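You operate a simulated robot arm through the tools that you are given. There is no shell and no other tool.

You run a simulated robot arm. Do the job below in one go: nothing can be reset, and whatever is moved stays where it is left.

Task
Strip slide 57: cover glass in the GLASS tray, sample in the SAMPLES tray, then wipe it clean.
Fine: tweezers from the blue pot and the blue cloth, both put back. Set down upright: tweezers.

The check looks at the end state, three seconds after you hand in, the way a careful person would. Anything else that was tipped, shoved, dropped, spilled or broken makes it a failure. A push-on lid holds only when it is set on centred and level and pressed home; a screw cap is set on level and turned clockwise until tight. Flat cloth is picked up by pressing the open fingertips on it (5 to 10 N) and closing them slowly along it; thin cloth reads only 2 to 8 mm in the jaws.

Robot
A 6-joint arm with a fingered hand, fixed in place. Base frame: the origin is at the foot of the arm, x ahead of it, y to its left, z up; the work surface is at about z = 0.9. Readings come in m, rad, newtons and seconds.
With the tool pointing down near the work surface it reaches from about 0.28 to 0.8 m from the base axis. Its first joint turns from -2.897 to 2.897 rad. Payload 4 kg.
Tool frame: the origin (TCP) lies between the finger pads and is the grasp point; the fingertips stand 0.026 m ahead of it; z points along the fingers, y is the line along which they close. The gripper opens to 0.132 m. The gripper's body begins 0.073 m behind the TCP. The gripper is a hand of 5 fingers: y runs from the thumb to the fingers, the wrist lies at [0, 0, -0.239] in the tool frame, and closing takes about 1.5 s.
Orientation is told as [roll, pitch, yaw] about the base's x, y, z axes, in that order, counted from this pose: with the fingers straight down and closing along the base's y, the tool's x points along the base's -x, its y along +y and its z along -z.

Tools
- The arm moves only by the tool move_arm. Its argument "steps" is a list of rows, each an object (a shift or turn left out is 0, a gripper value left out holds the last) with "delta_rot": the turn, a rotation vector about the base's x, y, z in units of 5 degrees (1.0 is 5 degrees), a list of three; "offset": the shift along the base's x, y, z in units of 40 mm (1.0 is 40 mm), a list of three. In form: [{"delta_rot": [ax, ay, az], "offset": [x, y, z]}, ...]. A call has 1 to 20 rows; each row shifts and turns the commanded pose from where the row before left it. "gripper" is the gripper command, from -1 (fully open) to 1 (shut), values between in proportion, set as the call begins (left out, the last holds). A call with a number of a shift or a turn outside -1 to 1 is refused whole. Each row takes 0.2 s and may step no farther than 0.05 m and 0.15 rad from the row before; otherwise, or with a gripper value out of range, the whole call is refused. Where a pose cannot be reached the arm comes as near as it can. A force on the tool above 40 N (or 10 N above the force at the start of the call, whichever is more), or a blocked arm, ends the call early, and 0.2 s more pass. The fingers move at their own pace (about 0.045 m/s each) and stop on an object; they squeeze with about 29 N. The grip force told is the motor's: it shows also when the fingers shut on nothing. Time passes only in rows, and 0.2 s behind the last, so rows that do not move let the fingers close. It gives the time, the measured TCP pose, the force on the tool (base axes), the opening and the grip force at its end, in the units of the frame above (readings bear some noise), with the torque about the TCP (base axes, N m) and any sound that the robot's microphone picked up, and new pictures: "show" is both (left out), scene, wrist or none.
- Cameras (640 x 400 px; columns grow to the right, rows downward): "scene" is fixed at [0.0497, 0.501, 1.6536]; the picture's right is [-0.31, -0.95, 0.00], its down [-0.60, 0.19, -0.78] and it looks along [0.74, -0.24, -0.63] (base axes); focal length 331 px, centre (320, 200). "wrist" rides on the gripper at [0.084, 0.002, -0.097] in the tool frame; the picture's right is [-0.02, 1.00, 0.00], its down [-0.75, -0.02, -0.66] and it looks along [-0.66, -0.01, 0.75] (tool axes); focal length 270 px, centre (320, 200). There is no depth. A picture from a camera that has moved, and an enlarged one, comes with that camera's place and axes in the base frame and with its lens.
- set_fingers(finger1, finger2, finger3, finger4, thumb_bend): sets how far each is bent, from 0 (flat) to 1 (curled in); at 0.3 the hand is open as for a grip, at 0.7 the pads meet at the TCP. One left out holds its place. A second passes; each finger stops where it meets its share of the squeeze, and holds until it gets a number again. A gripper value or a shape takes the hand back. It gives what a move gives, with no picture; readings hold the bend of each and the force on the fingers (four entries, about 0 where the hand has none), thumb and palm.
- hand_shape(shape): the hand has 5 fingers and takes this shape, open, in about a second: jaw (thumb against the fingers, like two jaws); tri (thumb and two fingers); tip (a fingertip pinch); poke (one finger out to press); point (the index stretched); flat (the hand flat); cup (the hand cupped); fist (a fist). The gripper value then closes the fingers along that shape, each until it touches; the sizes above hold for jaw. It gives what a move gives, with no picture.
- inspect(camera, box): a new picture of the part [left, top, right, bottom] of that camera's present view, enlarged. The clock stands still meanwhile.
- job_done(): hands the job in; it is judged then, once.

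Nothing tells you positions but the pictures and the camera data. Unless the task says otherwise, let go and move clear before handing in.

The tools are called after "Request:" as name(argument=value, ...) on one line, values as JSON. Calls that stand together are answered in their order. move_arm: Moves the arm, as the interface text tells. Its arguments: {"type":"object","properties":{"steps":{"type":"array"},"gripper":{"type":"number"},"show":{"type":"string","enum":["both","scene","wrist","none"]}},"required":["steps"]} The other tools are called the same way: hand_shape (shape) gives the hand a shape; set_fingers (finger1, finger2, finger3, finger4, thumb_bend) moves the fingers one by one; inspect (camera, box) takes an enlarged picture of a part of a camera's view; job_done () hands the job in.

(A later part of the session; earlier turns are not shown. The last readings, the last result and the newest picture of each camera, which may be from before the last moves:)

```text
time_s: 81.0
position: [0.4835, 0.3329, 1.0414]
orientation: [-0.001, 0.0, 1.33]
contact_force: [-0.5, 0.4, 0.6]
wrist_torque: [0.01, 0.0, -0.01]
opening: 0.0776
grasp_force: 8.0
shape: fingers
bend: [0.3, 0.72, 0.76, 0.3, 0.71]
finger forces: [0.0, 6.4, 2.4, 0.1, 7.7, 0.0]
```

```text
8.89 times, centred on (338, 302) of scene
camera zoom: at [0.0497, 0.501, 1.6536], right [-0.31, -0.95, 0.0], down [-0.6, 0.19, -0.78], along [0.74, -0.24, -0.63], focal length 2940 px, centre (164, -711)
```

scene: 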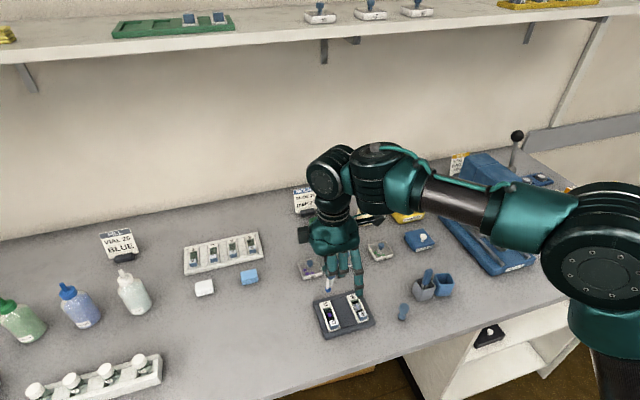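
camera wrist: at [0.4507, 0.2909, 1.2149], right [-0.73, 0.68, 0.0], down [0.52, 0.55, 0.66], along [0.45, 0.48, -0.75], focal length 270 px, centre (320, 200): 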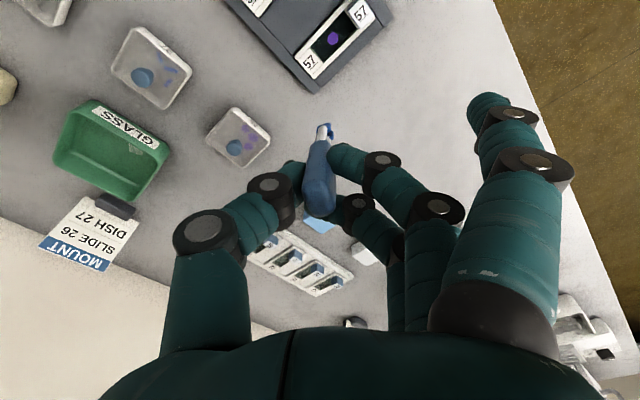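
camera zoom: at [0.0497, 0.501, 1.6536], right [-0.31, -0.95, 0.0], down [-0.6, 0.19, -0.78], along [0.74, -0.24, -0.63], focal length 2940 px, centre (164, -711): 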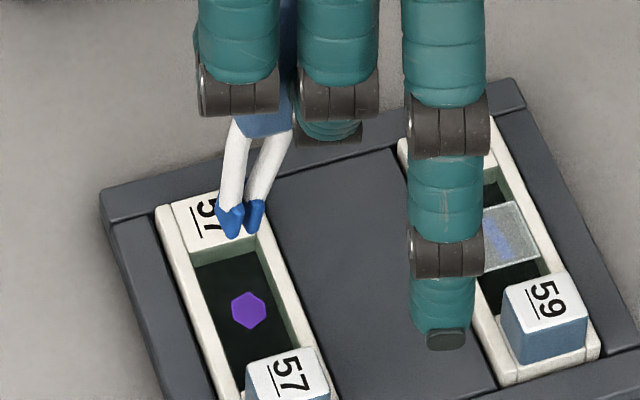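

Reachable. The tips are nearly over the sample; I correct by about 2 mm and go on down.

Request:
move_arm(steps=[{"delta_rot": [0, 0, -0.9], "offset": [-0.03, -0.06, -0.25]}, {"delta_rot": [0, 0, -0.9], "offset": [0, 0, -0.25]}, {"offset": [0, 0, -0.2]}, {}], show="none")

Request:
inspect(camera="wrist", box=[280, 70, 360, 140])

Request:
inspect(camera="scene", box=[322, 292, 352, 322])

```text
time_s: 82.0
position: [0.4826, 0.3305, 1.0141]
orientation: [-0.002, -0.002, 1.175]
contact_force: [-0.9, -0.8, -0.5]
wrist_torque: [0.0, 0.01, -0.02]
opening: 0.0775
grasp_force: 8.9
shape: fingers
bend: [0.3, 0.72, 0.76, 0.3, 0.71]
finger forces: [0.0, 6.5, 2.5, 0.1, 7.7, 0.1]
```

```text
5.71 times, centred on (320, 105) of wrist
camera zoom: at [0.4468, 0.2546, 1.1096], right [-0.91, 0.41, 0.0], down [0.3, 0.69, 0.66], along [0.27, 0.6, -0.75], focal length 1544 px, centre (320, 743)
```

zoom: 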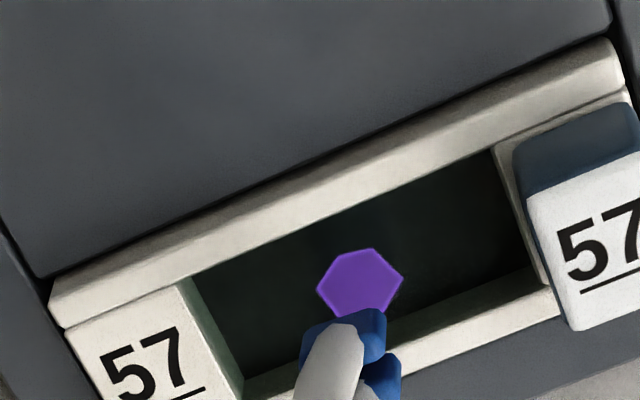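

```text
13.33 times, centred on (337, 307) of scene
camera zoom: at [0.0497, 0.501, 1.6536], right [-0.31, -0.95, 0.0], down [-0.6, 0.19, -0.78], along [0.74, -0.24, -0.63], focal length 4409 px, centre (93, -1227)
```

zoom: 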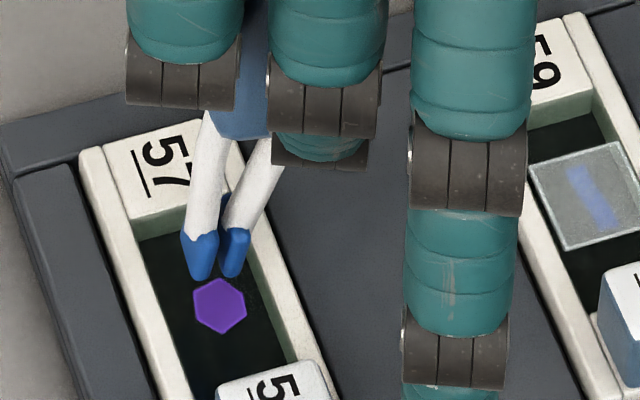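

Request:
move_arm(steps=[{"offset": [0, 0, -0.1]}, {"offset": [0, 0, -0.1]}, {}], show="none")

Request:
move_arm(steps=[{"offset": [0, 0, -0.05]}, {}], show="none")

Request:
inspect(camera="scene", box=[322, 292, 352, 322])

Request:
inspect(camera="wrist", box=[280, 70, 360, 140])

```text
time_s: 82.8
position: [0.4827, 0.331, 1.0061]
orientation: [-0.001, -0.001, 1.174]
contact_force: [-0.5, -0.2, -0.6]
wrist_torque: [0.0, -0.03, -0.01]
opening: 0.0778
grasp_force: 8.8
shape: fingers
bend: [0.3, 0.72, 0.76, 0.3, 0.71]
finger forces: [0.1, 6.5, 2.5, 0.0, 7.9, 0.0]
```

```text
time_s: 83.4
position: [0.4828, 0.33, 1.0032]
orientation: [-0.002, -0.001, 1.175]
contact_force: [-0.7, -0.5, 0.6]
wrist_torque: [0.02, -0.01, 0.01]
opening: 0.0775
grasp_force: 8.2
shape: fingers
bend: [0.3, 0.72, 0.76, 0.3, 0.71]
finger forces: [0.0, 6.4, 2.5, 0.0, 7.8, 0.0]
```

```text
13.33 times, centred on (337, 307) of scene
camera zoom: at [0.0497, 0.501, 1.6536], right [-0.31, -0.95, 0.0], down [-0.6, 0.19, -0.78], along [0.74, -0.24, -0.63], focal length 4409 px, centre (93, -1227)
```

zoom: 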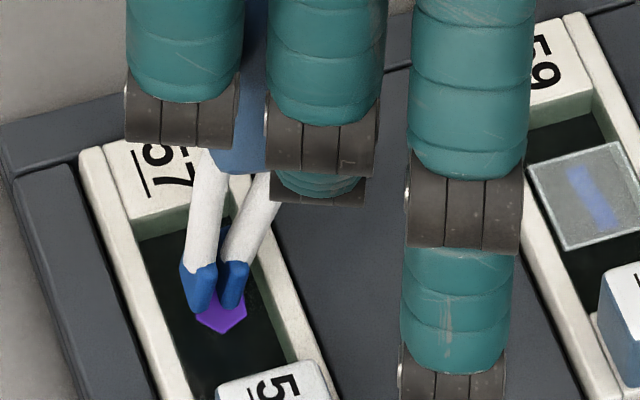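

```text
5.71 times, centred on (320, 105) of wrist
camera zoom: at [0.4465, 0.2548, 1.0998], right [-0.91, 0.4, 0.0], down [0.3, 0.69, 0.66], along [0.27, 0.6, -0.75], focal length 1544 px, centre (320, 743)
```

zoom: 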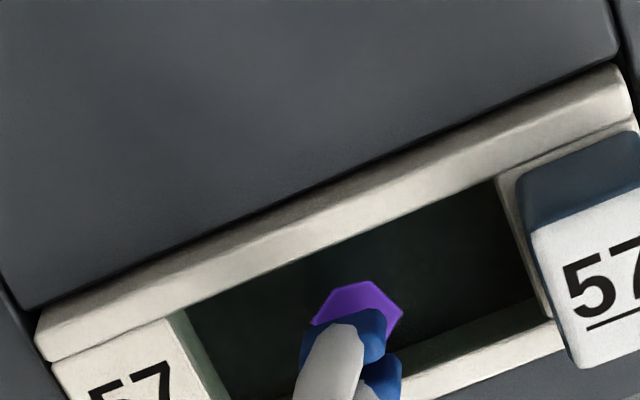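

Request:
move_arm(steps=[{"offset": [0, 0, -0.04]}, {}], show="none")

Request:
move_arm(steps=[{"offset": [0, 0, -0.04]}, {}], show="none")

Request:
inspect(camera="scene", box=[322, 292, 352, 322])

Request:
inspect(camera="wrist", box=[280, 70, 360, 140])

```text
time_s: 84.0
position: [0.4827, 0.3304, 1.003]
orientation: [-0.004, -0.001, 1.176]
contact_force: [0.1, -0.3, -0.1]
wrist_torque: [-0.01, -0.01, 0.01]
opening: 0.0776
grasp_force: 8.3
shape: fingers
bend: [0.3, 0.72, 0.76, 0.3, 0.71]
finger forces: [0.0, 6.6, 2.5, 0.1, 7.8, 0.1]
```

```text
time_s: 84.6
position: [0.482, 0.3301, 1.0006]
orientation: [-0.002, -0.004, 1.174]
contact_force: [0.0, 0.2, -0.8]
wrist_torque: [0.03, -0.02, 0.01]
opening: 0.0778
grasp_force: 8.8
shape: fingers
bend: [0.3, 0.72, 0.76, 0.3, 0.71]
finger forces: [0.0, 6.6, 2.5, 0.0, 7.9, 0.1]
```

```text
13.33 times, centred on (337, 307) of scene
camera zoom: at [0.0497, 0.501, 1.6536], right [-0.31, -0.95, 0.0], down [-0.6, 0.19, -0.78], along [0.74, -0.24, -0.63], focal length 4409 px, centre (93, -1227)
```

zoom: 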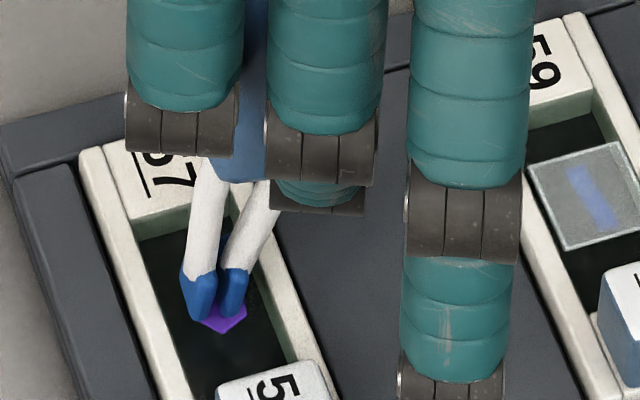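

```text
5.71 times, centred on (320, 105) of wrist
camera zoom: at [0.4468, 0.2547, 1.0967], right [-0.91, 0.4, 0.0], down [0.3, 0.69, 0.66], along [0.27, 0.6, -0.75], focal length 1544 px, centre (320, 743)
```

zoom: 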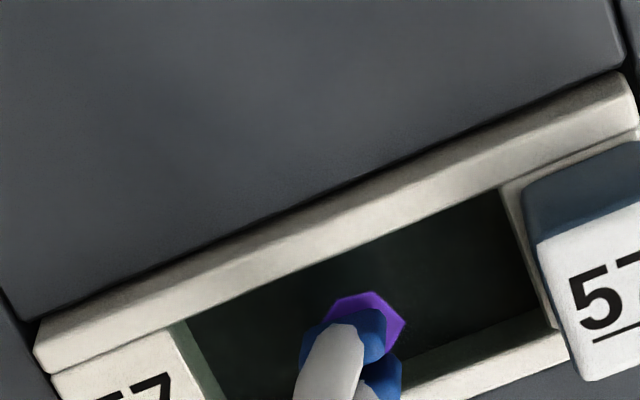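

Request:
move_arm(steps=[{"offset": [0.03, 0, -0.04]}, {}], show="none")

Request:
move_arm(steps=[{"offset": [0, 0, -0.04]}, {}], show="none")

Request:
inspect(camera="scene", box=[322, 292, 352, 322])

Request:
inspect(camera="wrist", box=[280, 70, 360, 140])

```text
time_s: 85.2
position: [0.4832, 0.3306, 1.0]
orientation: [-0.002, -0.006, 1.174]
contact_force: [-0.9, -1.3, 6.8]
wrist_torque: [-0.05, 0.02, -0.03]
opening: 0.0773
grasp_force: 9.8
shape: fingers
bend: [0.3, 0.72, 0.77, 0.3, 0.71]
finger forces: [0.1, 7.8, 3.4, 0.0, 8.9, 0.0]
```

```text
time_s: 85.8
position: [0.4836, 0.3309, 0.9976]
orientation: [-0.001, -0.003, 1.173]
contact_force: [-0.7, -1.7, 13.7]
wrist_torque: [-0.12, 0.05, 0.0]
opening: 0.077
grasp_force: 13.2
shape: fingers
bend: [0.3, 0.73, 0.77, 0.3, 0.71]
finger forces: [0.0, 10.1, 4.8, 0.1, 10.6, 0.1]
```

```text
13.33 times, centred on (337, 307) of scene
camera zoom: at [0.0497, 0.501, 1.6536], right [-0.31, -0.95, 0.0], down [-0.6, 0.19, -0.78], along [0.74, -0.24, -0.63], focal length 4409 px, centre (93, -1227)
```

zoom: 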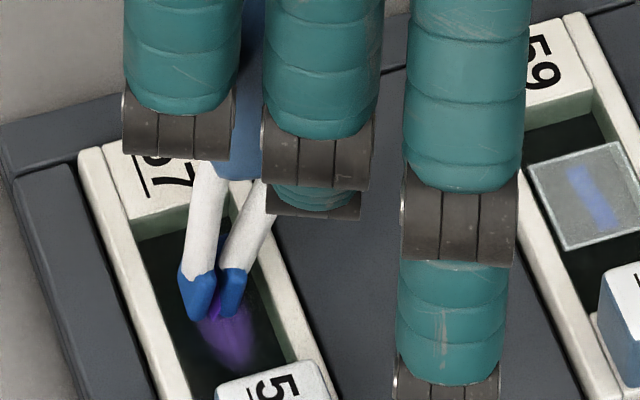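

```text
5.71 times, centred on (320, 105) of wrist
camera zoom: at [0.4479, 0.2548, 1.0941], right [-0.91, 0.4, 0.0], down [0.3, 0.69, 0.66], along [0.27, 0.6, -0.75], focal length 1544 px, centre (320, 743)
```

zoom: 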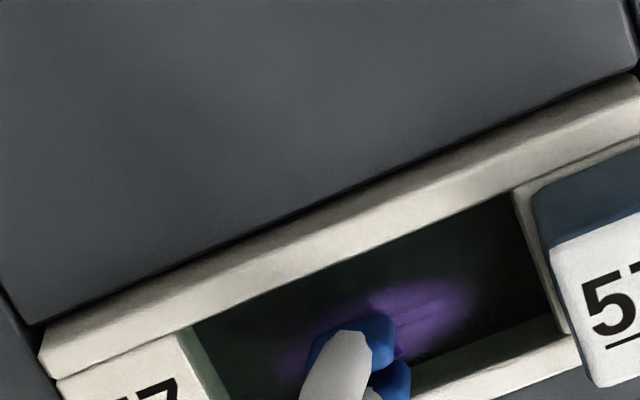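

The sample is taken up, leaving a purple smear to be wiped. Contact force is 14 N, so I lift at once.

Request:
move_arm(steps=[{"offset": [0, 0, 0.2]}, {"offset": [0, 0, 0.4]}, {"offset": [0, 0, 0.6]}, {"offset": [0, 0, 0.7]}, {"offset": [0, 0, 0.7]}, {}], show="none")

Request:
inspect(camera="scene", box=[305, 250, 365, 325])

Request:
inspect(camera="wrist", box=[240, 60, 400, 180])

```text
time_s: 87.2
position: [0.484, 0.3305, 1.1023]
orientation: [-0.002, 0.0, 1.174]
contact_force: [0.7, 0.4, 0.4]
wrist_torque: [0.01, 0.02, -0.01]
opening: 0.0776
grasp_force: 8.9
shape: fingers
bend: [0.3, 0.72, 0.77, 0.3, 0.71]
finger forces: [0.1, 6.6, 3.1, 0.1, 7.7, 0.0]
```

```text
5.33 times, centred on (335, 288) of scene
camera zoom: at [0.0497, 0.501, 1.6536], right [-0.31, -0.95, 0.0], down [-0.6, 0.19, -0.78], along [0.74, -0.24, -0.63], focal length 1764 px, centre (240, -267)
```

zoom: 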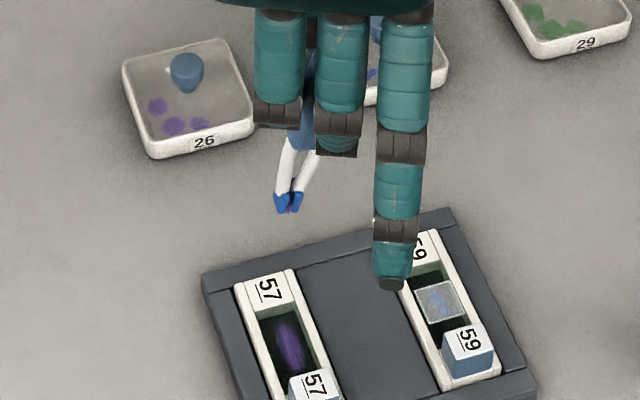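

```text
3.33 times, centred on (320, 120) of wrist
camera zoom: at [0.4487, 0.2545, 1.1976], right [-0.91, 0.4, 0.0], down [0.3, 0.69, 0.66], along [0.27, 0.6, -0.75], focal length 901 px, centre (320, 467)
```

zoom: 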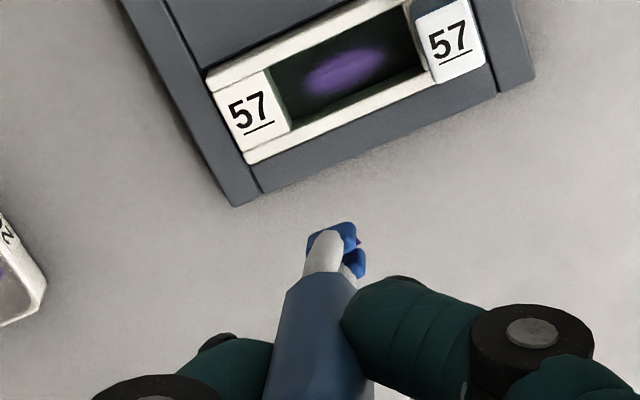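

The sample sits between the pads and a smear remains on the slide. I carry it up and across towards the yellow SAMPLES tray, first to the intermediate spot with yaw 20°.

Request:
move_arm(steps=[{"offset": [0.39, -0.15, 0.14], "delta_rot": [0, 0, -0.5]}, {"offset": [0.39, -0.15, 0.14], "delta_rot": [0, 0, -0.5]}, {"offset": [0.39, -0.15, 0.14], "delta_rot": [0, 0, -0.5]}, {"offset": [0.39, -0.15, 0.14], "delta_rot": [0, 0, -0.8]}, {"offset": [0.39, -0.15, 0.14], "delta_rot": [0, 0, -1]}, {"offset": [0.39, -0.15, 0.14], "delta_rot": [0, 0, -1]}, {"offset": [0.39, -0.15, 0.14], "delta_rot": [0, 0, -1]}, {"offset": [0.39, -0.15, 0.14], "delta_rot": [0, 0, -1]}, {"offset": [0.39, -0.15, 0.14], "delta_rot": [0, 0, -1]}, {"offset": [0.39, -0.15, 0.14], "delta_rot": [0, 0, -1]}, {"delta_rot": [0, 0, -1]}, {}], show="scene")

```text
time_s: 89.8
position: [0.6395, 0.2716, 1.1575]
orientation: [-0.002, -0.002, 0.362]
contact_force: [-0.1, 0.7, 0.2]
wrist_torque: [0.03, 0.01, -0.03]
opening: 0.0775
grasp_force: 8.8
shape: fingers
bend: [0.3, 0.72, 0.77, 0.3, 0.71]
finger forces: [0.0, 6.5, 2.9, 0.1, 7.7, 0.0]
```

scene: 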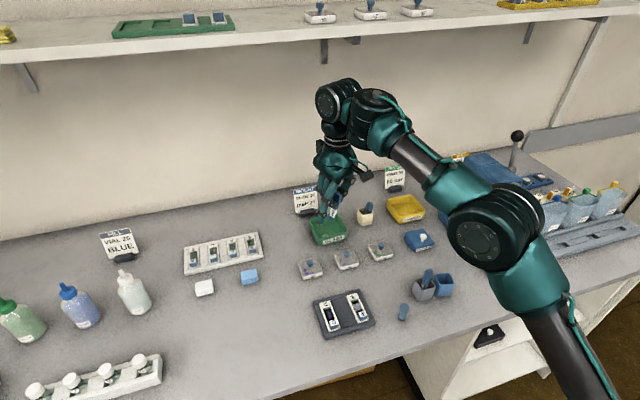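

Request:
move_arm(steps=[{"offset": [0.1, -0.95, 0], "delta_rot": [0, 0, -0.5]}, {"offset": [0.1, -0.95, 0], "delta_rot": [0, 0, -0.5]}, {"offset": [0.1, -0.95, 0], "delta_rot": [0, 0, -0.5]}, {"offset": [0.1, -0.95, 0], "delta_rot": [0, 0, -0.5]}, {"offset": [0.1, -0.95, 0], "delta_rot": [0, 0, -0.5]}, {}], show="both")

```text
time_s: 91.2
position: [0.6596, 0.0806, 1.1574]
orientation: [-0.001, -0.001, 0.145]
contact_force: [-0.8, -0.7, -0.9]
wrist_torque: [0.03, 0.03, 0.0]
opening: 0.0775
grasp_force: 8.5
shape: fingers
bend: [0.3, 0.72, 0.77, 0.3, 0.71]
finger forces: [0.0, 6.5, 2.8, 0.0, 7.6, 0.0]
camera wrist: at [0.5741, 0.0716, 1.2535], right [-0.12, 0.99, 0.0], down [0.75, 0.09, 0.66], along [0.65, 0.08, -0.75], focal length 270 px, centre (320, 200)
```

scene: 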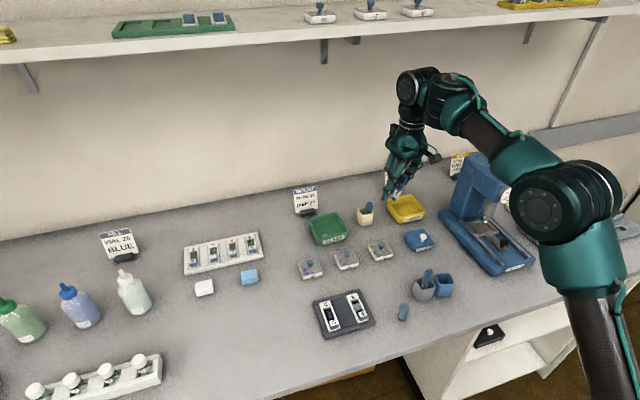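
wrist: 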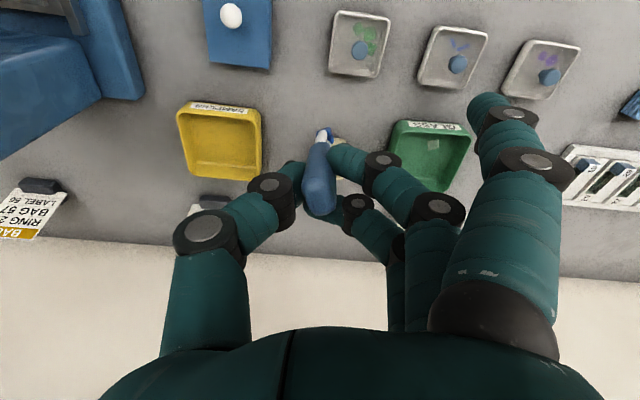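

The SAMPLES tray spans about x 0.73-0.84, y -0.09 to 0.013. I go over it with about 12° of outward tilt.

Request:
move_arm(steps=[{"offset": [0.25, -0.785, -0.1], "delta_rot": [0, 0, -0.4]}, {"offset": [0.25, -0.785, -0.1], "delta_rot": [0, 0, -0.4]}, {"offset": [0.25, -0.785, -0.1], "delta_rot": [0, 0, -0.4]}, {"offset": [0.25, -0.785, -0.1], "delta_rot": [0, 0, -0.4]}, {"offset": [0.6, 0, -0.3], "delta_rot": [-0.046, -0.8, 0]}, {"offset": [0.6, 0, -0.3], "delta_rot": [-0.046, -0.8, 0]}, {"offset": [0.6, 0, -0.3], "delta_rot": [-0.046, -0.8, 0]}, {}], show="both")

Request:
inspect(camera="scene", box=[370, 150, 460, 240])

```text
time_s: 93.0
position: [0.77, -0.0453, 1.1054]
orientation: [-0.017, -0.211, 0.007]
contact_force: [0.2, 0.5, -0.5]
wrist_torque: [0.01, 0.0, 0.03]
opening: 0.0774
grasp_force: 8.0
shape: fingers
bend: [0.3, 0.72, 0.77, 0.3, 0.71]
finger forces: [0.1, 6.6, 2.7, 0.0, 7.7, 0.0]
camera wrist: at [0.6669, -0.0409, 1.1819], right [0.02, 1.0, -0.01], down [0.6, 0.0, 0.8], along [0.8, -0.02, -0.6], focal length 270 px, centre (320, 200)
```

scene: 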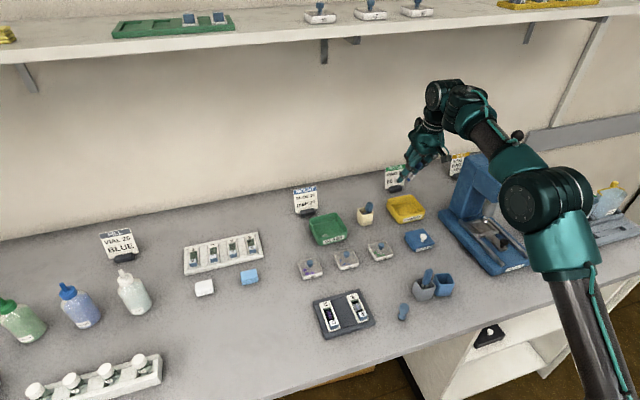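
wrist: 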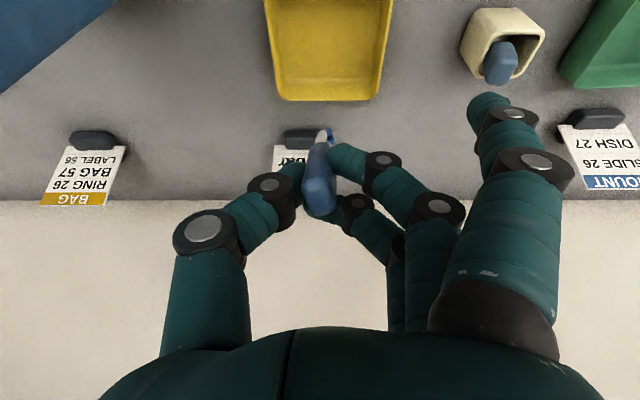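

```text
4.44 times, centred on (415, 195) of scene
camera zoom: at [0.0497, 0.501, 1.6536], right [-0.31, -0.95, 0.0], down [-0.6, 0.19, -0.78], along [0.74, -0.24, -0.63], focal length 1470 px, centre (-102, 222)
```

zoom: 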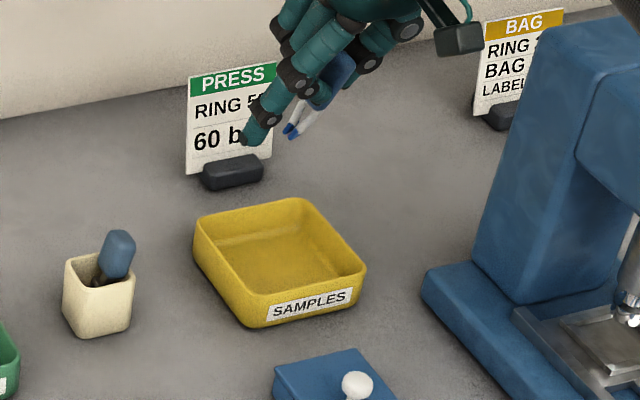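

Right above the tray. I lower in stages.

Request:
move_arm(steps=[{"offset": [0, 0, -0.5]}, {"offset": [0, 0, -0.6]}, {"offset": [0, 0, -0.6]}, {"offset": [0, 0, -0.5]}, {}], show="none")

Request:
inspect(camera="scene", box=[370, 170, 440, 240])

Request:
inspect(camera="wrist", box=[240, 40, 400, 180])

```text
time_s: 94.2
position: [0.7719, -0.0442, 1.0162]
orientation: [-0.017, -0.212, 0.007]
contact_force: [1.2, -0.6, -0.3]
wrist_torque: [-0.01, 0.01, -0.01]
opening: 0.0775
grasp_force: 8.3
shape: fingers
bend: [0.3, 0.72, 0.77, 0.3, 0.71]
finger forces: [0.0, 6.5, 2.7, 0.0, 7.6, 0.0]
```

```text
5.71 times, centred on (405, 205) of scene
camera zoom: at [0.0497, 0.501, 1.6536], right [-0.31, -0.95, 0.0], down [-0.6, 0.19, -0.78], along [0.74, -0.24, -0.63], focal length 1890 px, centre (-166, 171)
```

zoom: 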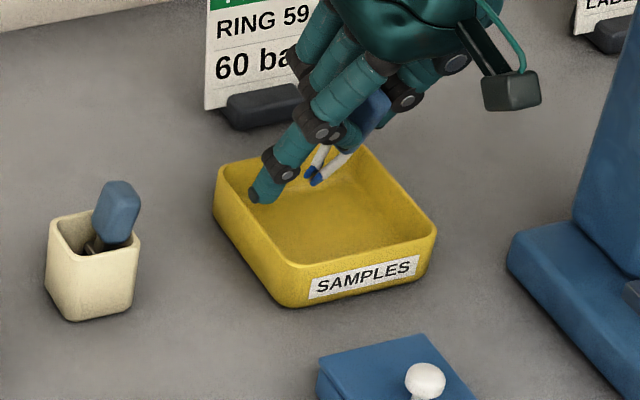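

```text
2.86 times, centred on (320, 110) of wrist
camera zoom: at [0.6674, -0.0404, 1.0936], right [0.02, 1.0, -0.01], down [0.6, 0.0, 0.8], along [0.8, -0.02, -0.6], focal length 772 px, centre (320, 457)
```

zoom: 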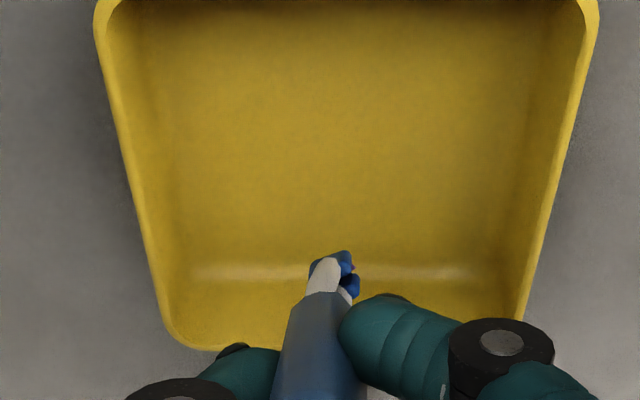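

Request:
move_arm(steps=[{"offset": [0, 0, -0.25]}, {"offset": [0, 0, -0.2]}, {}], show="none")

Request:
move_arm(steps=[{"offset": [0, 0, -0.06]}, {}], show="none")

Request:
inspect(camera="wrist", box=[290, 80, 370, 150])

Request:
inspect(camera="scene", box=[390, 185, 430, 225])

```text
time_s: 95.0
position: [0.771, -0.0452, 0.9989]
orientation: [-0.016, -0.214, 0.007]
contact_force: [-0.7, 0.2, 0.2]
wrist_torque: [-0.03, 0.0, -0.01]
opening: 0.0774
grasp_force: 8.4
shape: fingers
bend: [0.3, 0.72, 0.77, 0.3, 0.71]
finger forces: [0.0, 6.6, 2.8, 0.1, 7.7, 0.0]
```

```text
time_s: 95.6
position: [0.7719, -0.0456, 0.9973]
orientation: [-0.017, -0.21, 0.007]
contact_force: [1.4, 0.4, -0.1]
wrist_torque: [0.04, -0.02, -0.02]
opening: 0.0774
grasp_force: 8.1
shape: fingers
bend: [0.3, 0.72, 0.77, 0.3, 0.71]
finger forces: [0.1, 6.5, 2.7, 0.0, 7.6, 0.1]
```

```text
5.71 times, centred on (330, 115) of wrist
camera zoom: at [0.6676, -0.041, 1.0733], right [0.02, 1.0, -0.01], down [0.6, 0.0, 0.8], along [0.8, -0.02, -0.6], focal length 1544 px, centre (263, 686)
```

zoom: 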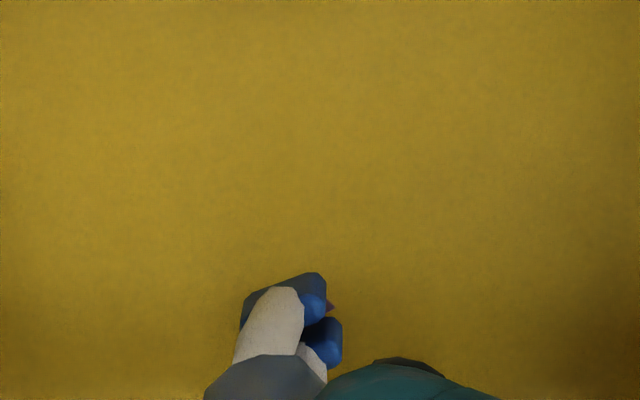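

```text
10.00 times, centred on (410, 205) of scene
camera zoom: at [0.0497, 0.501, 1.6536], right [-0.31, -0.95, 0.0], down [-0.6, 0.19, -0.78], along [0.74, -0.24, -0.63], focal length 3307 px, centre (-580, 150)
```

zoom: 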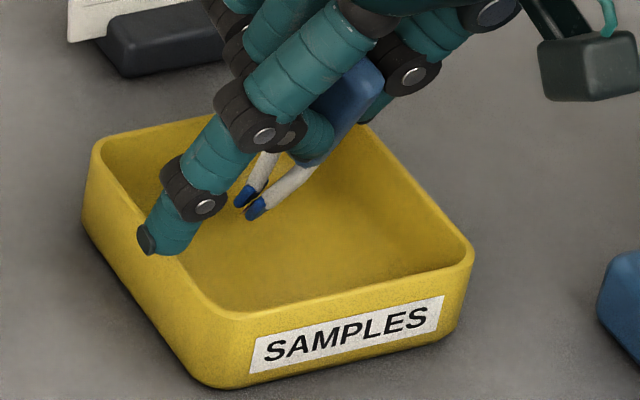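

Request:
move_arm(steps=[{"offset": [0, 0, -0.06]}, {}], show="none")

Request:
move_arm(steps=[{"offset": [0, 0, -0.06]}, {}], show="none")

Request:
inspect(camera="wrist", box=[290, 80, 370, 150])

Request:
inspect(camera="scene", box=[390, 185, 430, 225])

```text
time_s: 96.2
position: [0.7714, -0.0454, 0.9944]
orientation: [-0.016, -0.211, 0.007]
contact_force: [0.5, -0.2, -0.7]
wrist_torque: [0.0, 0.01, 0.02]
opening: 0.0773
grasp_force: 8.2
shape: fingers
bend: [0.3, 0.72, 0.77, 0.3, 0.71]
finger forces: [0.1, 6.5, 2.7, 0.0, 7.6, 0.0]
```

```text
time_s: 96.8
position: [0.7718, -0.0454, 0.9925]
orientation: [-0.016, -0.209, 0.007]
contact_force: [-0.5, -0.5, 0.5]
wrist_torque: [0.01, -0.02, 0.01]
opening: 0.0775
grasp_force: 8.0
shape: fingers
bend: [0.3, 0.72, 0.77, 0.3, 0.71]
finger forces: [0.0, 6.5, 2.6, 0.1, 7.6, 0.1]
```

```text
5.71 times, centred on (330, 115) of wrist
camera zoom: at [0.6675, -0.0411, 1.0685], right [0.02, 1.0, -0.01], down [0.6, 0.0, 0.8], along [0.8, -0.02, -0.6], focal length 1544 px, centre (263, 686)
```

zoom: 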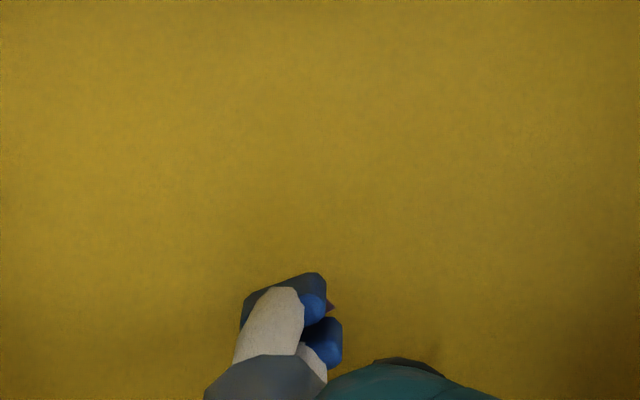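

```text
10.00 times, centred on (410, 205) of scene
camera zoom: at [0.0497, 0.501, 1.6536], right [-0.31, -0.95, 0.0], down [-0.6, 0.19, -0.78], along [0.74, -0.24, -0.63], focal length 3307 px, centre (-580, 150)
```

zoom: 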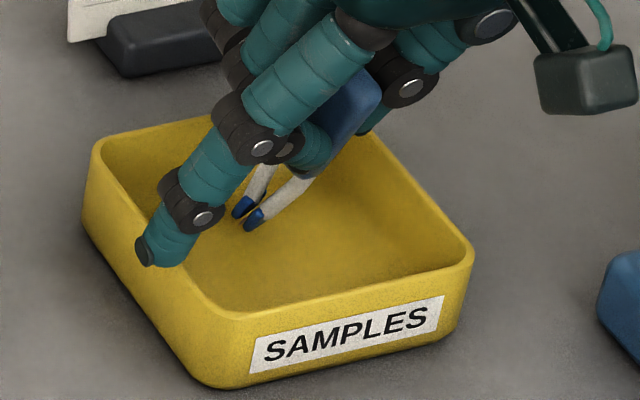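

Request:
move_arm(steps=[{"offset": [0, 0, -0.05]}, {}], show="none")

Request:
move_arm(steps=[{"offset": [0, 0, -0.05]}, {}], show="none")

Request:
inspect(camera="wrist", box=[290, 80, 370, 150])

Request:
inspect(camera="scene", box=[390, 185, 430, 225])

```text
time_s: 97.4
position: [0.7726, -0.045, 0.9902]
orientation: [-0.016, -0.212, 0.006]
contact_force: [0.1, -0.1, 0.2]
wrist_torque: [-0.01, 0.0, 0.0]
opening: 0.0774
grasp_force: 8.1
shape: fingers
bend: [0.3, 0.72, 0.77, 0.3, 0.71]
finger forces: [0.0, 6.5, 2.8, 0.1, 7.6, 0.0]
```

```text
time_s: 98.0
position: [0.7708, -0.0454, 0.9879]
orientation: [-0.015, -0.209, 0.009]
contact_force: [0.3, 0.5, -0.3]
wrist_torque: [-0.03, -0.04, 0.02]
opening: 0.0773
grasp_force: 8.3
shape: fingers
bend: [0.3, 0.72, 0.77, 0.3, 0.71]
finger forces: [0.0, 6.5, 2.8, 0.0, 7.6, 0.0]
```

```text
5.71 times, centred on (330, 115) of wrist
camera zoom: at [0.6673, -0.041, 1.0644], right [0.02, 1.0, -0.01], down [0.6, 0.0, 0.8], along [0.8, -0.02, -0.6], focal length 1544 px, centre (263, 686)
```

zoom: 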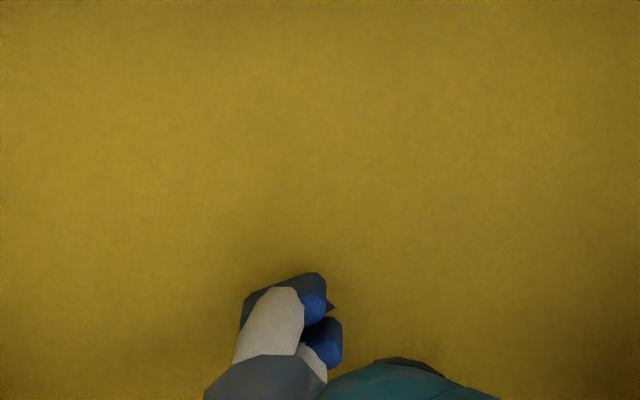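

```text
10.00 times, centred on (410, 205) of scene
camera zoom: at [0.0497, 0.501, 1.6536], right [-0.31, -0.95, 0.0], down [-0.6, 0.19, -0.78], along [0.74, -0.24, -0.63], focal length 3307 px, centre (-580, 150)
```

zoom: 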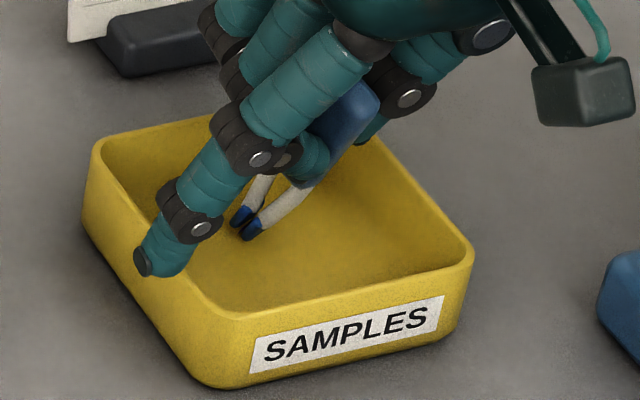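

Request:
move_arm(steps=[{"offset": [0, 0, -0.04]}, {}], show="none")

Request:
move_arm(steps=[{"offset": [0, 0, -0.04]}, {}], show="none")

Request:
inspect(camera="wrist", box=[280, 60, 380, 150])

Request:
inspect(camera="scene", box=[390, 185, 430, 225])

```text
time_s: 98.6
position: [0.7715, -0.0442, 0.9863]
orientation: [-0.016, -0.214, 0.007]
contact_force: [-0.3, 0.4, 2.9]
wrist_torque: [0.0, 0.0, -0.01]
opening: 0.0774
grasp_force: 9.4
shape: fingers
bend: [0.3, 0.72, 0.77, 0.3, 0.71]
finger forces: [0.1, 6.6, 3.3, 0.0, 8.3, 0.1]
```

```text
time_s: 99.2
position: [0.7717, -0.0455, 0.9848]
orientation: [-0.016, -0.214, 0.008]
contact_force: [-3.5, -1.7, 10.4]
wrist_torque: [-0.03, 0.06, -0.02]
opening: 0.0771
grasp_force: 11.7
shape: fingers
bend: [0.3, 0.72, 0.77, 0.3, 0.71]
finger forces: [0.1, 8.0, 4.5, 0.0, 10.6, 0.0]
```

```text
4.44 times, centred on (330, 105) of wrist
camera zoom: at [0.6669, -0.0409, 1.0616], right [0.02, 1.0, -0.01], down [0.6, 0.0, 0.8], along [0.8, -0.02, -0.6], focal length 1201 px, centre (276, 622)
```

zoom: 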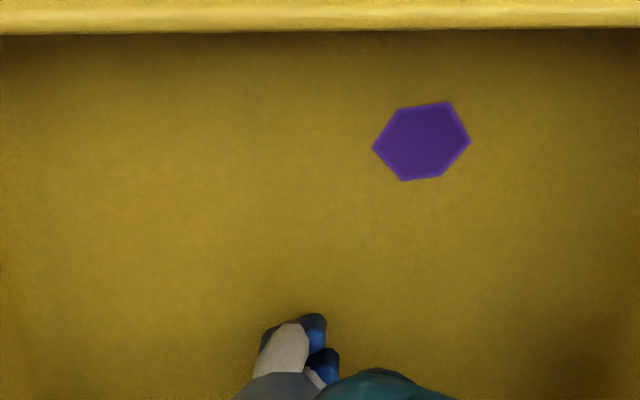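

```text
10.00 times, centred on (410, 205) of scene
camera zoom: at [0.0497, 0.501, 1.6536], right [-0.31, -0.95, 0.0], down [-0.6, 0.19, -0.78], along [0.74, -0.24, -0.63], focal length 3307 px, centre (-580, 150)
```

zoom: 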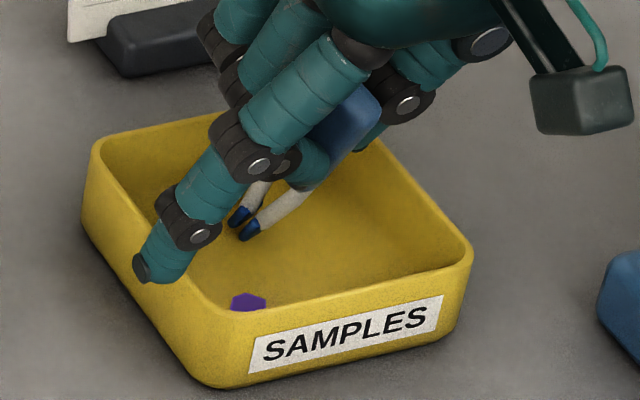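

The sample lies in the SAMPLES tray. I raise, straighten up and retract towards the pots.

Request:
move_arm(steps=[{"offset": [0, 0, 0.15]}, {"offset": [0, 0, 0.6]}, {"offset": [0, 0, 0.9]}, {"offset": [-0.3, 0, 0.9]}, {"offset": [-0.8, 0.05, 0.6], "delta_rot": [0.046, 0.8, 0]}, {"offset": [-0.8, 0.05, 0.2], "delta_rot": [0.046, 0.8, 0]}, {"offset": [-0.9, 0.05, 0], "delta_rot": [0.046, 0.8, 0]}, {"offset": [-1, 0.05, 0]}, {"offset": [-1, 0.05, 0]}, {"offset": [-1, 0.05, 0]}, {}], show="both")

Request:
inspect(camera="scene", box=[380, 180, 440, 230])

```text
time_s: 101.6
position: [0.5388, -0.0331, 1.1184]
orientation: [-0.001, -0.003, 0.006]
contact_force: [-0.7, -0.1, -0.4]
wrist_torque: [0.0, 0.02, -0.01]
opening: 0.0773
grasp_force: 9.1
shape: fingers
bend: [0.3, 0.72, 0.77, 0.3, 0.71]
finger forces: [0.0, 6.7, 3.0, 0.0, 7.8, 0.0]
camera wrist: at [0.4528, -0.0309, 1.2153], right [0.02, 1.0, 0.0], down [0.75, -0.01, 0.66], along [0.66, -0.01, -0.75], focal length 270 px, centre (320, 200)
```

scene: 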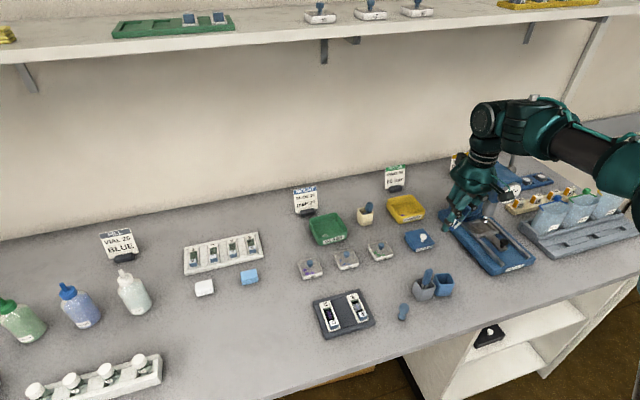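
wrist: 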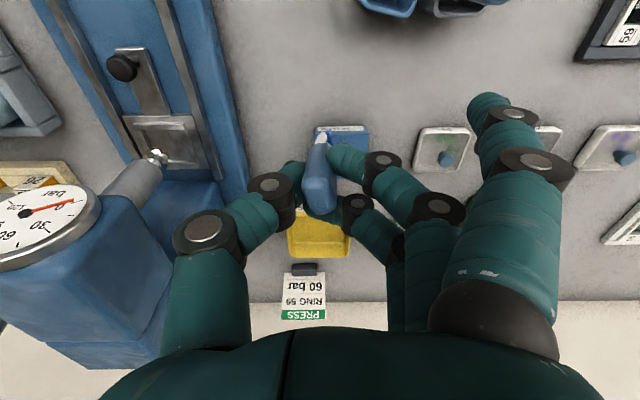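

```text
8.00 times, centred on (410, 205) of scene
camera zoom: at [0.0497, 0.501, 1.6536], right [-0.31, -0.95, 0.0], down [-0.6, 0.19, -0.78], along [0.74, -0.24, -0.63], focal length 2646 px, centre (-400, 160)
```

zoom: 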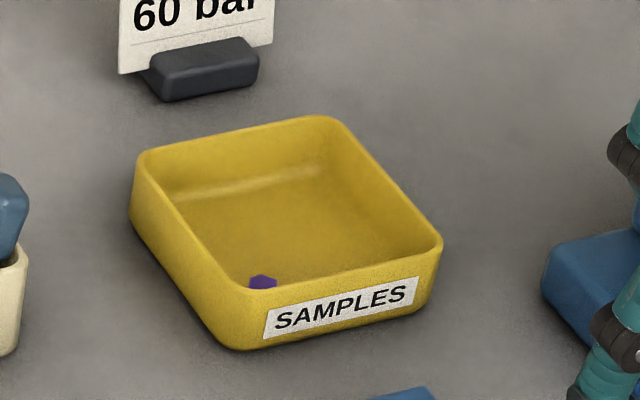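

Request:
inspect(camera="scene", box=[405, 262, 461, 304])

Request:
move_arm(steps=[{"offset": [-0.8, 0.1, 0]}, {"offset": [-0.9, 0.1, 0]}, {"offset": [-0.9, 0.1, 0]}, {"offset": [-0.9, 0.1, 0]}, {}], show="wrist")

Request:
inspect(camera="wrist", box=[280, 120, 440, 240])

```text
9.52 times, centred on (433, 283) of scene
camera zoom: at [0.0497, 0.501, 1.6536], right [-0.31, -0.95, 0.0], down [-0.6, 0.19, -0.78], along [0.74, -0.24, -0.63], focal length 3150 px, centre (-756, -590)
```

zoom: 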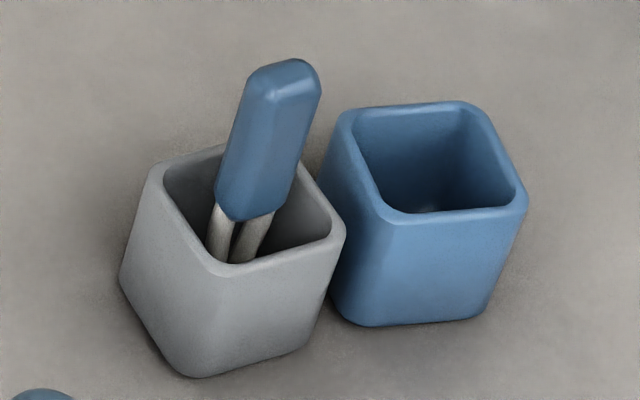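

```text
time_s: 102.8
position: [0.4, -0.0176, 1.1182]
orientation: [-0.001, -0.002, 0.004]
contact_force: [-0.9, 0.0, 0.7]
wrist_torque: [0.01, 0.01, 0.02]
opening: 0.0772
grasp_force: 8.6
shape: fingers
bend: [0.3, 0.72, 0.77, 0.3, 0.71]
finger forces: [0.0, 6.7, 3.0, 0.1, 7.8, 0.0]
camera wrist: at [0.314, -0.0145, 1.2146], right [0.02, 1.0, 0.0], down [0.75, -0.01, 0.66], along [0.66, -0.01, -0.75], focal length 270 px, centre (320, 200)
```

wrist: 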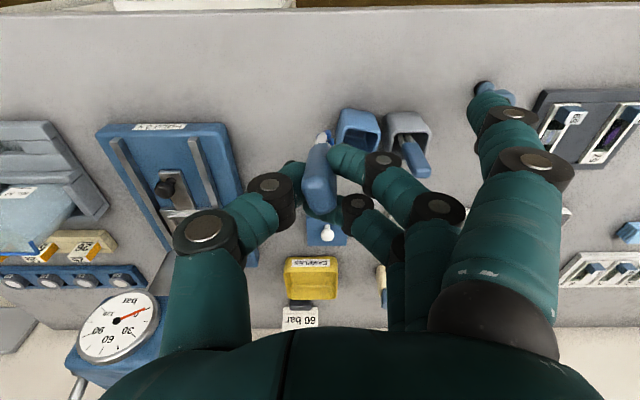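

```text
3.33 times, centred on (360, 180) of wrist
camera zoom: at [0.314, -0.0145, 1.2146], right [0.02, 1.0, 0.0], down [0.75, -0.01, 0.66], along [0.66, -0.01, -0.75], focal length 901 px, centre (187, 267)
```

zoom: 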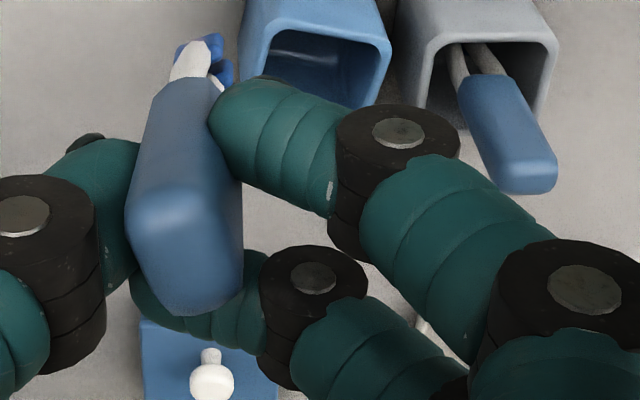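

The sample is safely in the tray. The blue pot now stands at about (0.467, 0.021), some 45 mm to +y of where it began (about (0.470, -0.023)). I'll turn the hand to yaw 75°, put the tips inside the pot and nudge it back gently, low on the inner wall.

Request:
move_arm(steps=[{"delta_rot": [0, 0, 1]}, {"delta_rot": [0, 0, 1]}, {"delta_rot": [0, 0, 1]}, {"delta_rot": [0, 0, 1]}, {"delta_rot": [0, 0, 1]}, {"delta_rot": [0, 0, 1]}, {"delta_rot": [0, 0, 1]}, {"delta_rot": [0, 0, 1]}, {"delta_rot": [0, 0, 1]}, {"delta_rot": [0, 0, 1]}, {"delta_rot": [0, 0, 1], "offset": [0, 0.2, 0]}, {"delta_rot": [0, 0, 1], "offset": [0, 0.2, 0]}, {"delta_rot": [0, 0, 1], "offset": [0, 0.2, 0]}, {"delta_rot": [0, 0, 1], "offset": [0, 0.2, 0]}, {}], show="wrist")

Request:
inspect(camera="wrist", box=[230, 50, 390, 170])

Request:
inspect(camera="scene", box=[420, 210, 500, 290])

```text
time_s: 106.0
position: [0.399, 0.0154, 1.1187]
orientation: [-0.002, -0.002, 1.228]
contact_force: [-0.5, 0.6, -0.3]
wrist_torque: [0.0, 0.02, 0.02]
opening: 0.0777
grasp_force: 8.7
shape: fingers
bend: [0.3, 0.72, 0.77, 0.3, 0.71]
finger forces: [0.0, 6.7, 2.8, 0.1, 7.8, 0.1]
camera wrist: at [0.3677, -0.0624, 1.2147], right [-0.93, 0.36, 0.0], down [0.27, 0.7, 0.66], along [0.24, 0.62, -0.75], focal length 270 px, centre (320, 200)
```

wrist: 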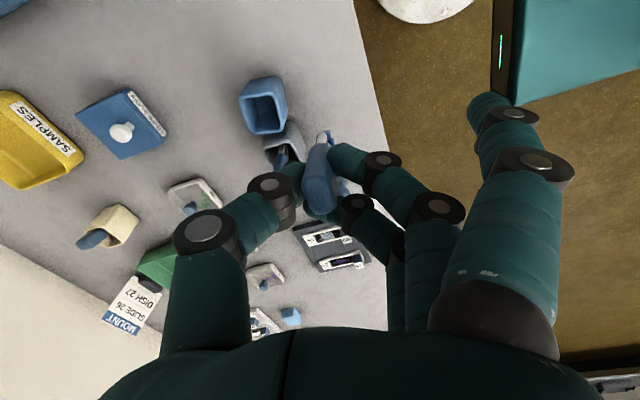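

```text
3.33 times, centred on (310, 110) of wrist
camera zoom: at [0.3677, -0.0624, 1.2147], right [-0.93, 0.36, 0.0], down [0.27, 0.7, 0.66], along [0.24, 0.62, -0.75], focal length 901 px, centre (353, 500)
```

zoom: 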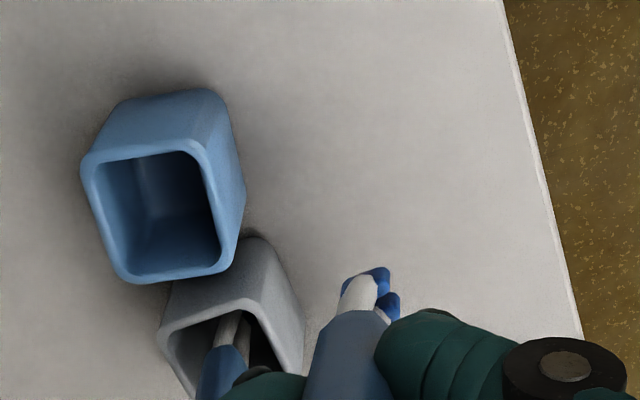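

```text
5.00 times, centred on (460, 250) of scene
camera zoom: at [0.0497, 0.501, 1.6536], right [-0.31, -0.95, 0.0], down [-0.6, 0.19, -0.78], along [0.74, -0.24, -0.63], focal length 1654 px, centre (-380, -50)
```

zoom: 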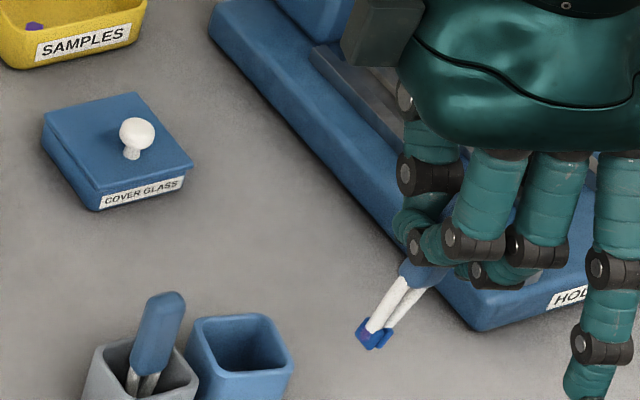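

The pads show a trace of purple but are empty. I measure the tweezers' lean in the hand with both cameras.

Request:
inspect(camera="scene", box=[445, 240, 495, 285])

Request:
inspect(camera="wrist", box=[280, 110, 380, 230])

```text
8.89 times, centred on (470, 262) of scene
camera zoom: at [0.0497, 0.501, 1.6536], right [-0.31, -0.95, 0.0], down [-0.6, 0.19, -0.78], along [0.74, -0.24, -0.63], focal length 2940 px, centre (-1013, -356)
```

zoom: 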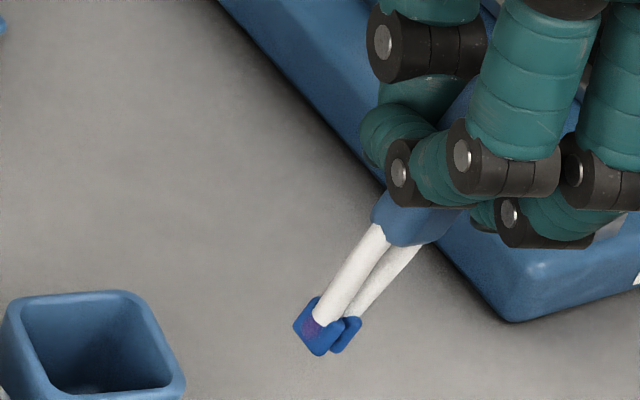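

```text
3.33 times, centred on (330, 170) of wrist
camera zoom: at [0.3677, -0.0624, 1.2147], right [-0.93, 0.36, 0.0], down [0.27, 0.7, 0.66], along [0.24, 0.62, -0.75], focal length 901 px, centre (287, 300)
```

zoom: 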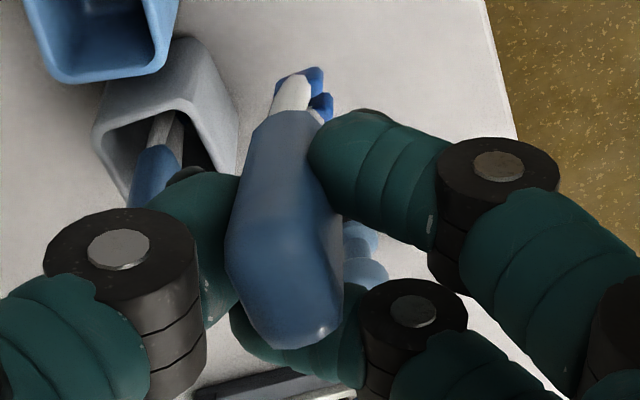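

The tips lean about 12° towards +y relative to the handle. I tilt the hand to bring the tweezers upright and measure again.

Request:
move_arm(steps=[{"delta_rot": [-0.75, -0.05, 0]}, {"delta_rot": [-0.75, -0.05, 0]}, {"delta_rot": [-0.75, -0.05, 0]}, {}], show="none")

Request:
inspect(camera="scene", box=[445, 240, 495, 285])

Request:
inspect(camera="wrist", box=[230, 40, 390, 200])

```text
time_s: 107.0
position: [0.399, 0.0158, 1.1178]
orientation: [-0.082, 0.175, 1.215]
contact_force: [-0.4, 0.0, 0.3]
wrist_torque: [-0.01, -0.01, 0.01]
opening: 0.0772
grasp_force: 8.5
shape: fingers
bend: [0.3, 0.72, 0.77, 0.3, 0.71]
finger forces: [0.1, 6.6, 2.8, 0.0, 7.9, 0.0]
```

```text
8.89 times, centred on (470, 262) of scene
camera zoom: at [0.0497, 0.501, 1.6536], right [-0.31, -0.95, 0.0], down [-0.6, 0.19, -0.78], along [0.74, -0.24, -0.63], focal length 2940 px, centre (-1013, -356)
```

zoom: 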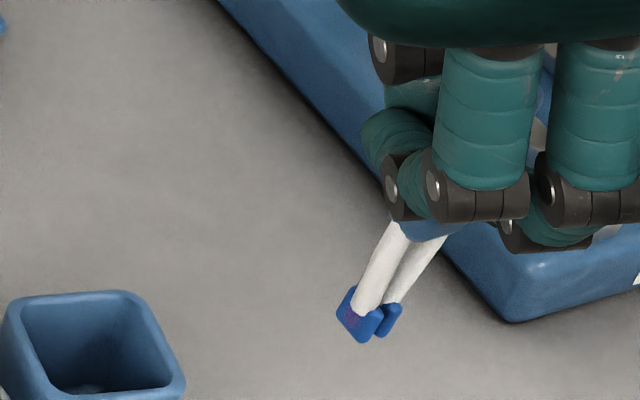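

```text
2.50 times, centred on (310, 120) of wrist
camera zoom: at [0.3657, -0.0418, 1.2269], right [-0.93, 0.35, -0.08], down [0.26, 0.82, 0.52], along [0.25, 0.46, -0.85], focal length 676 px, centre (345, 400)
```

zoom: 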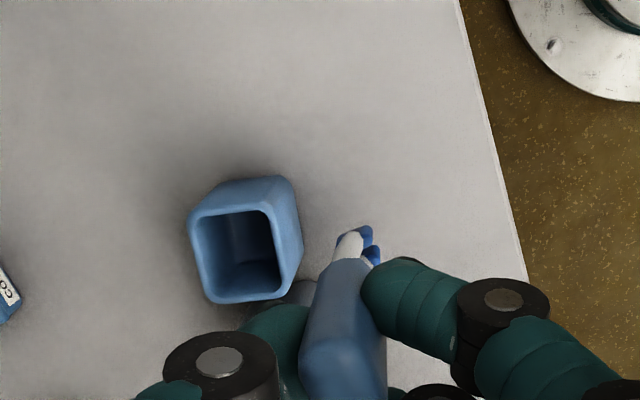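

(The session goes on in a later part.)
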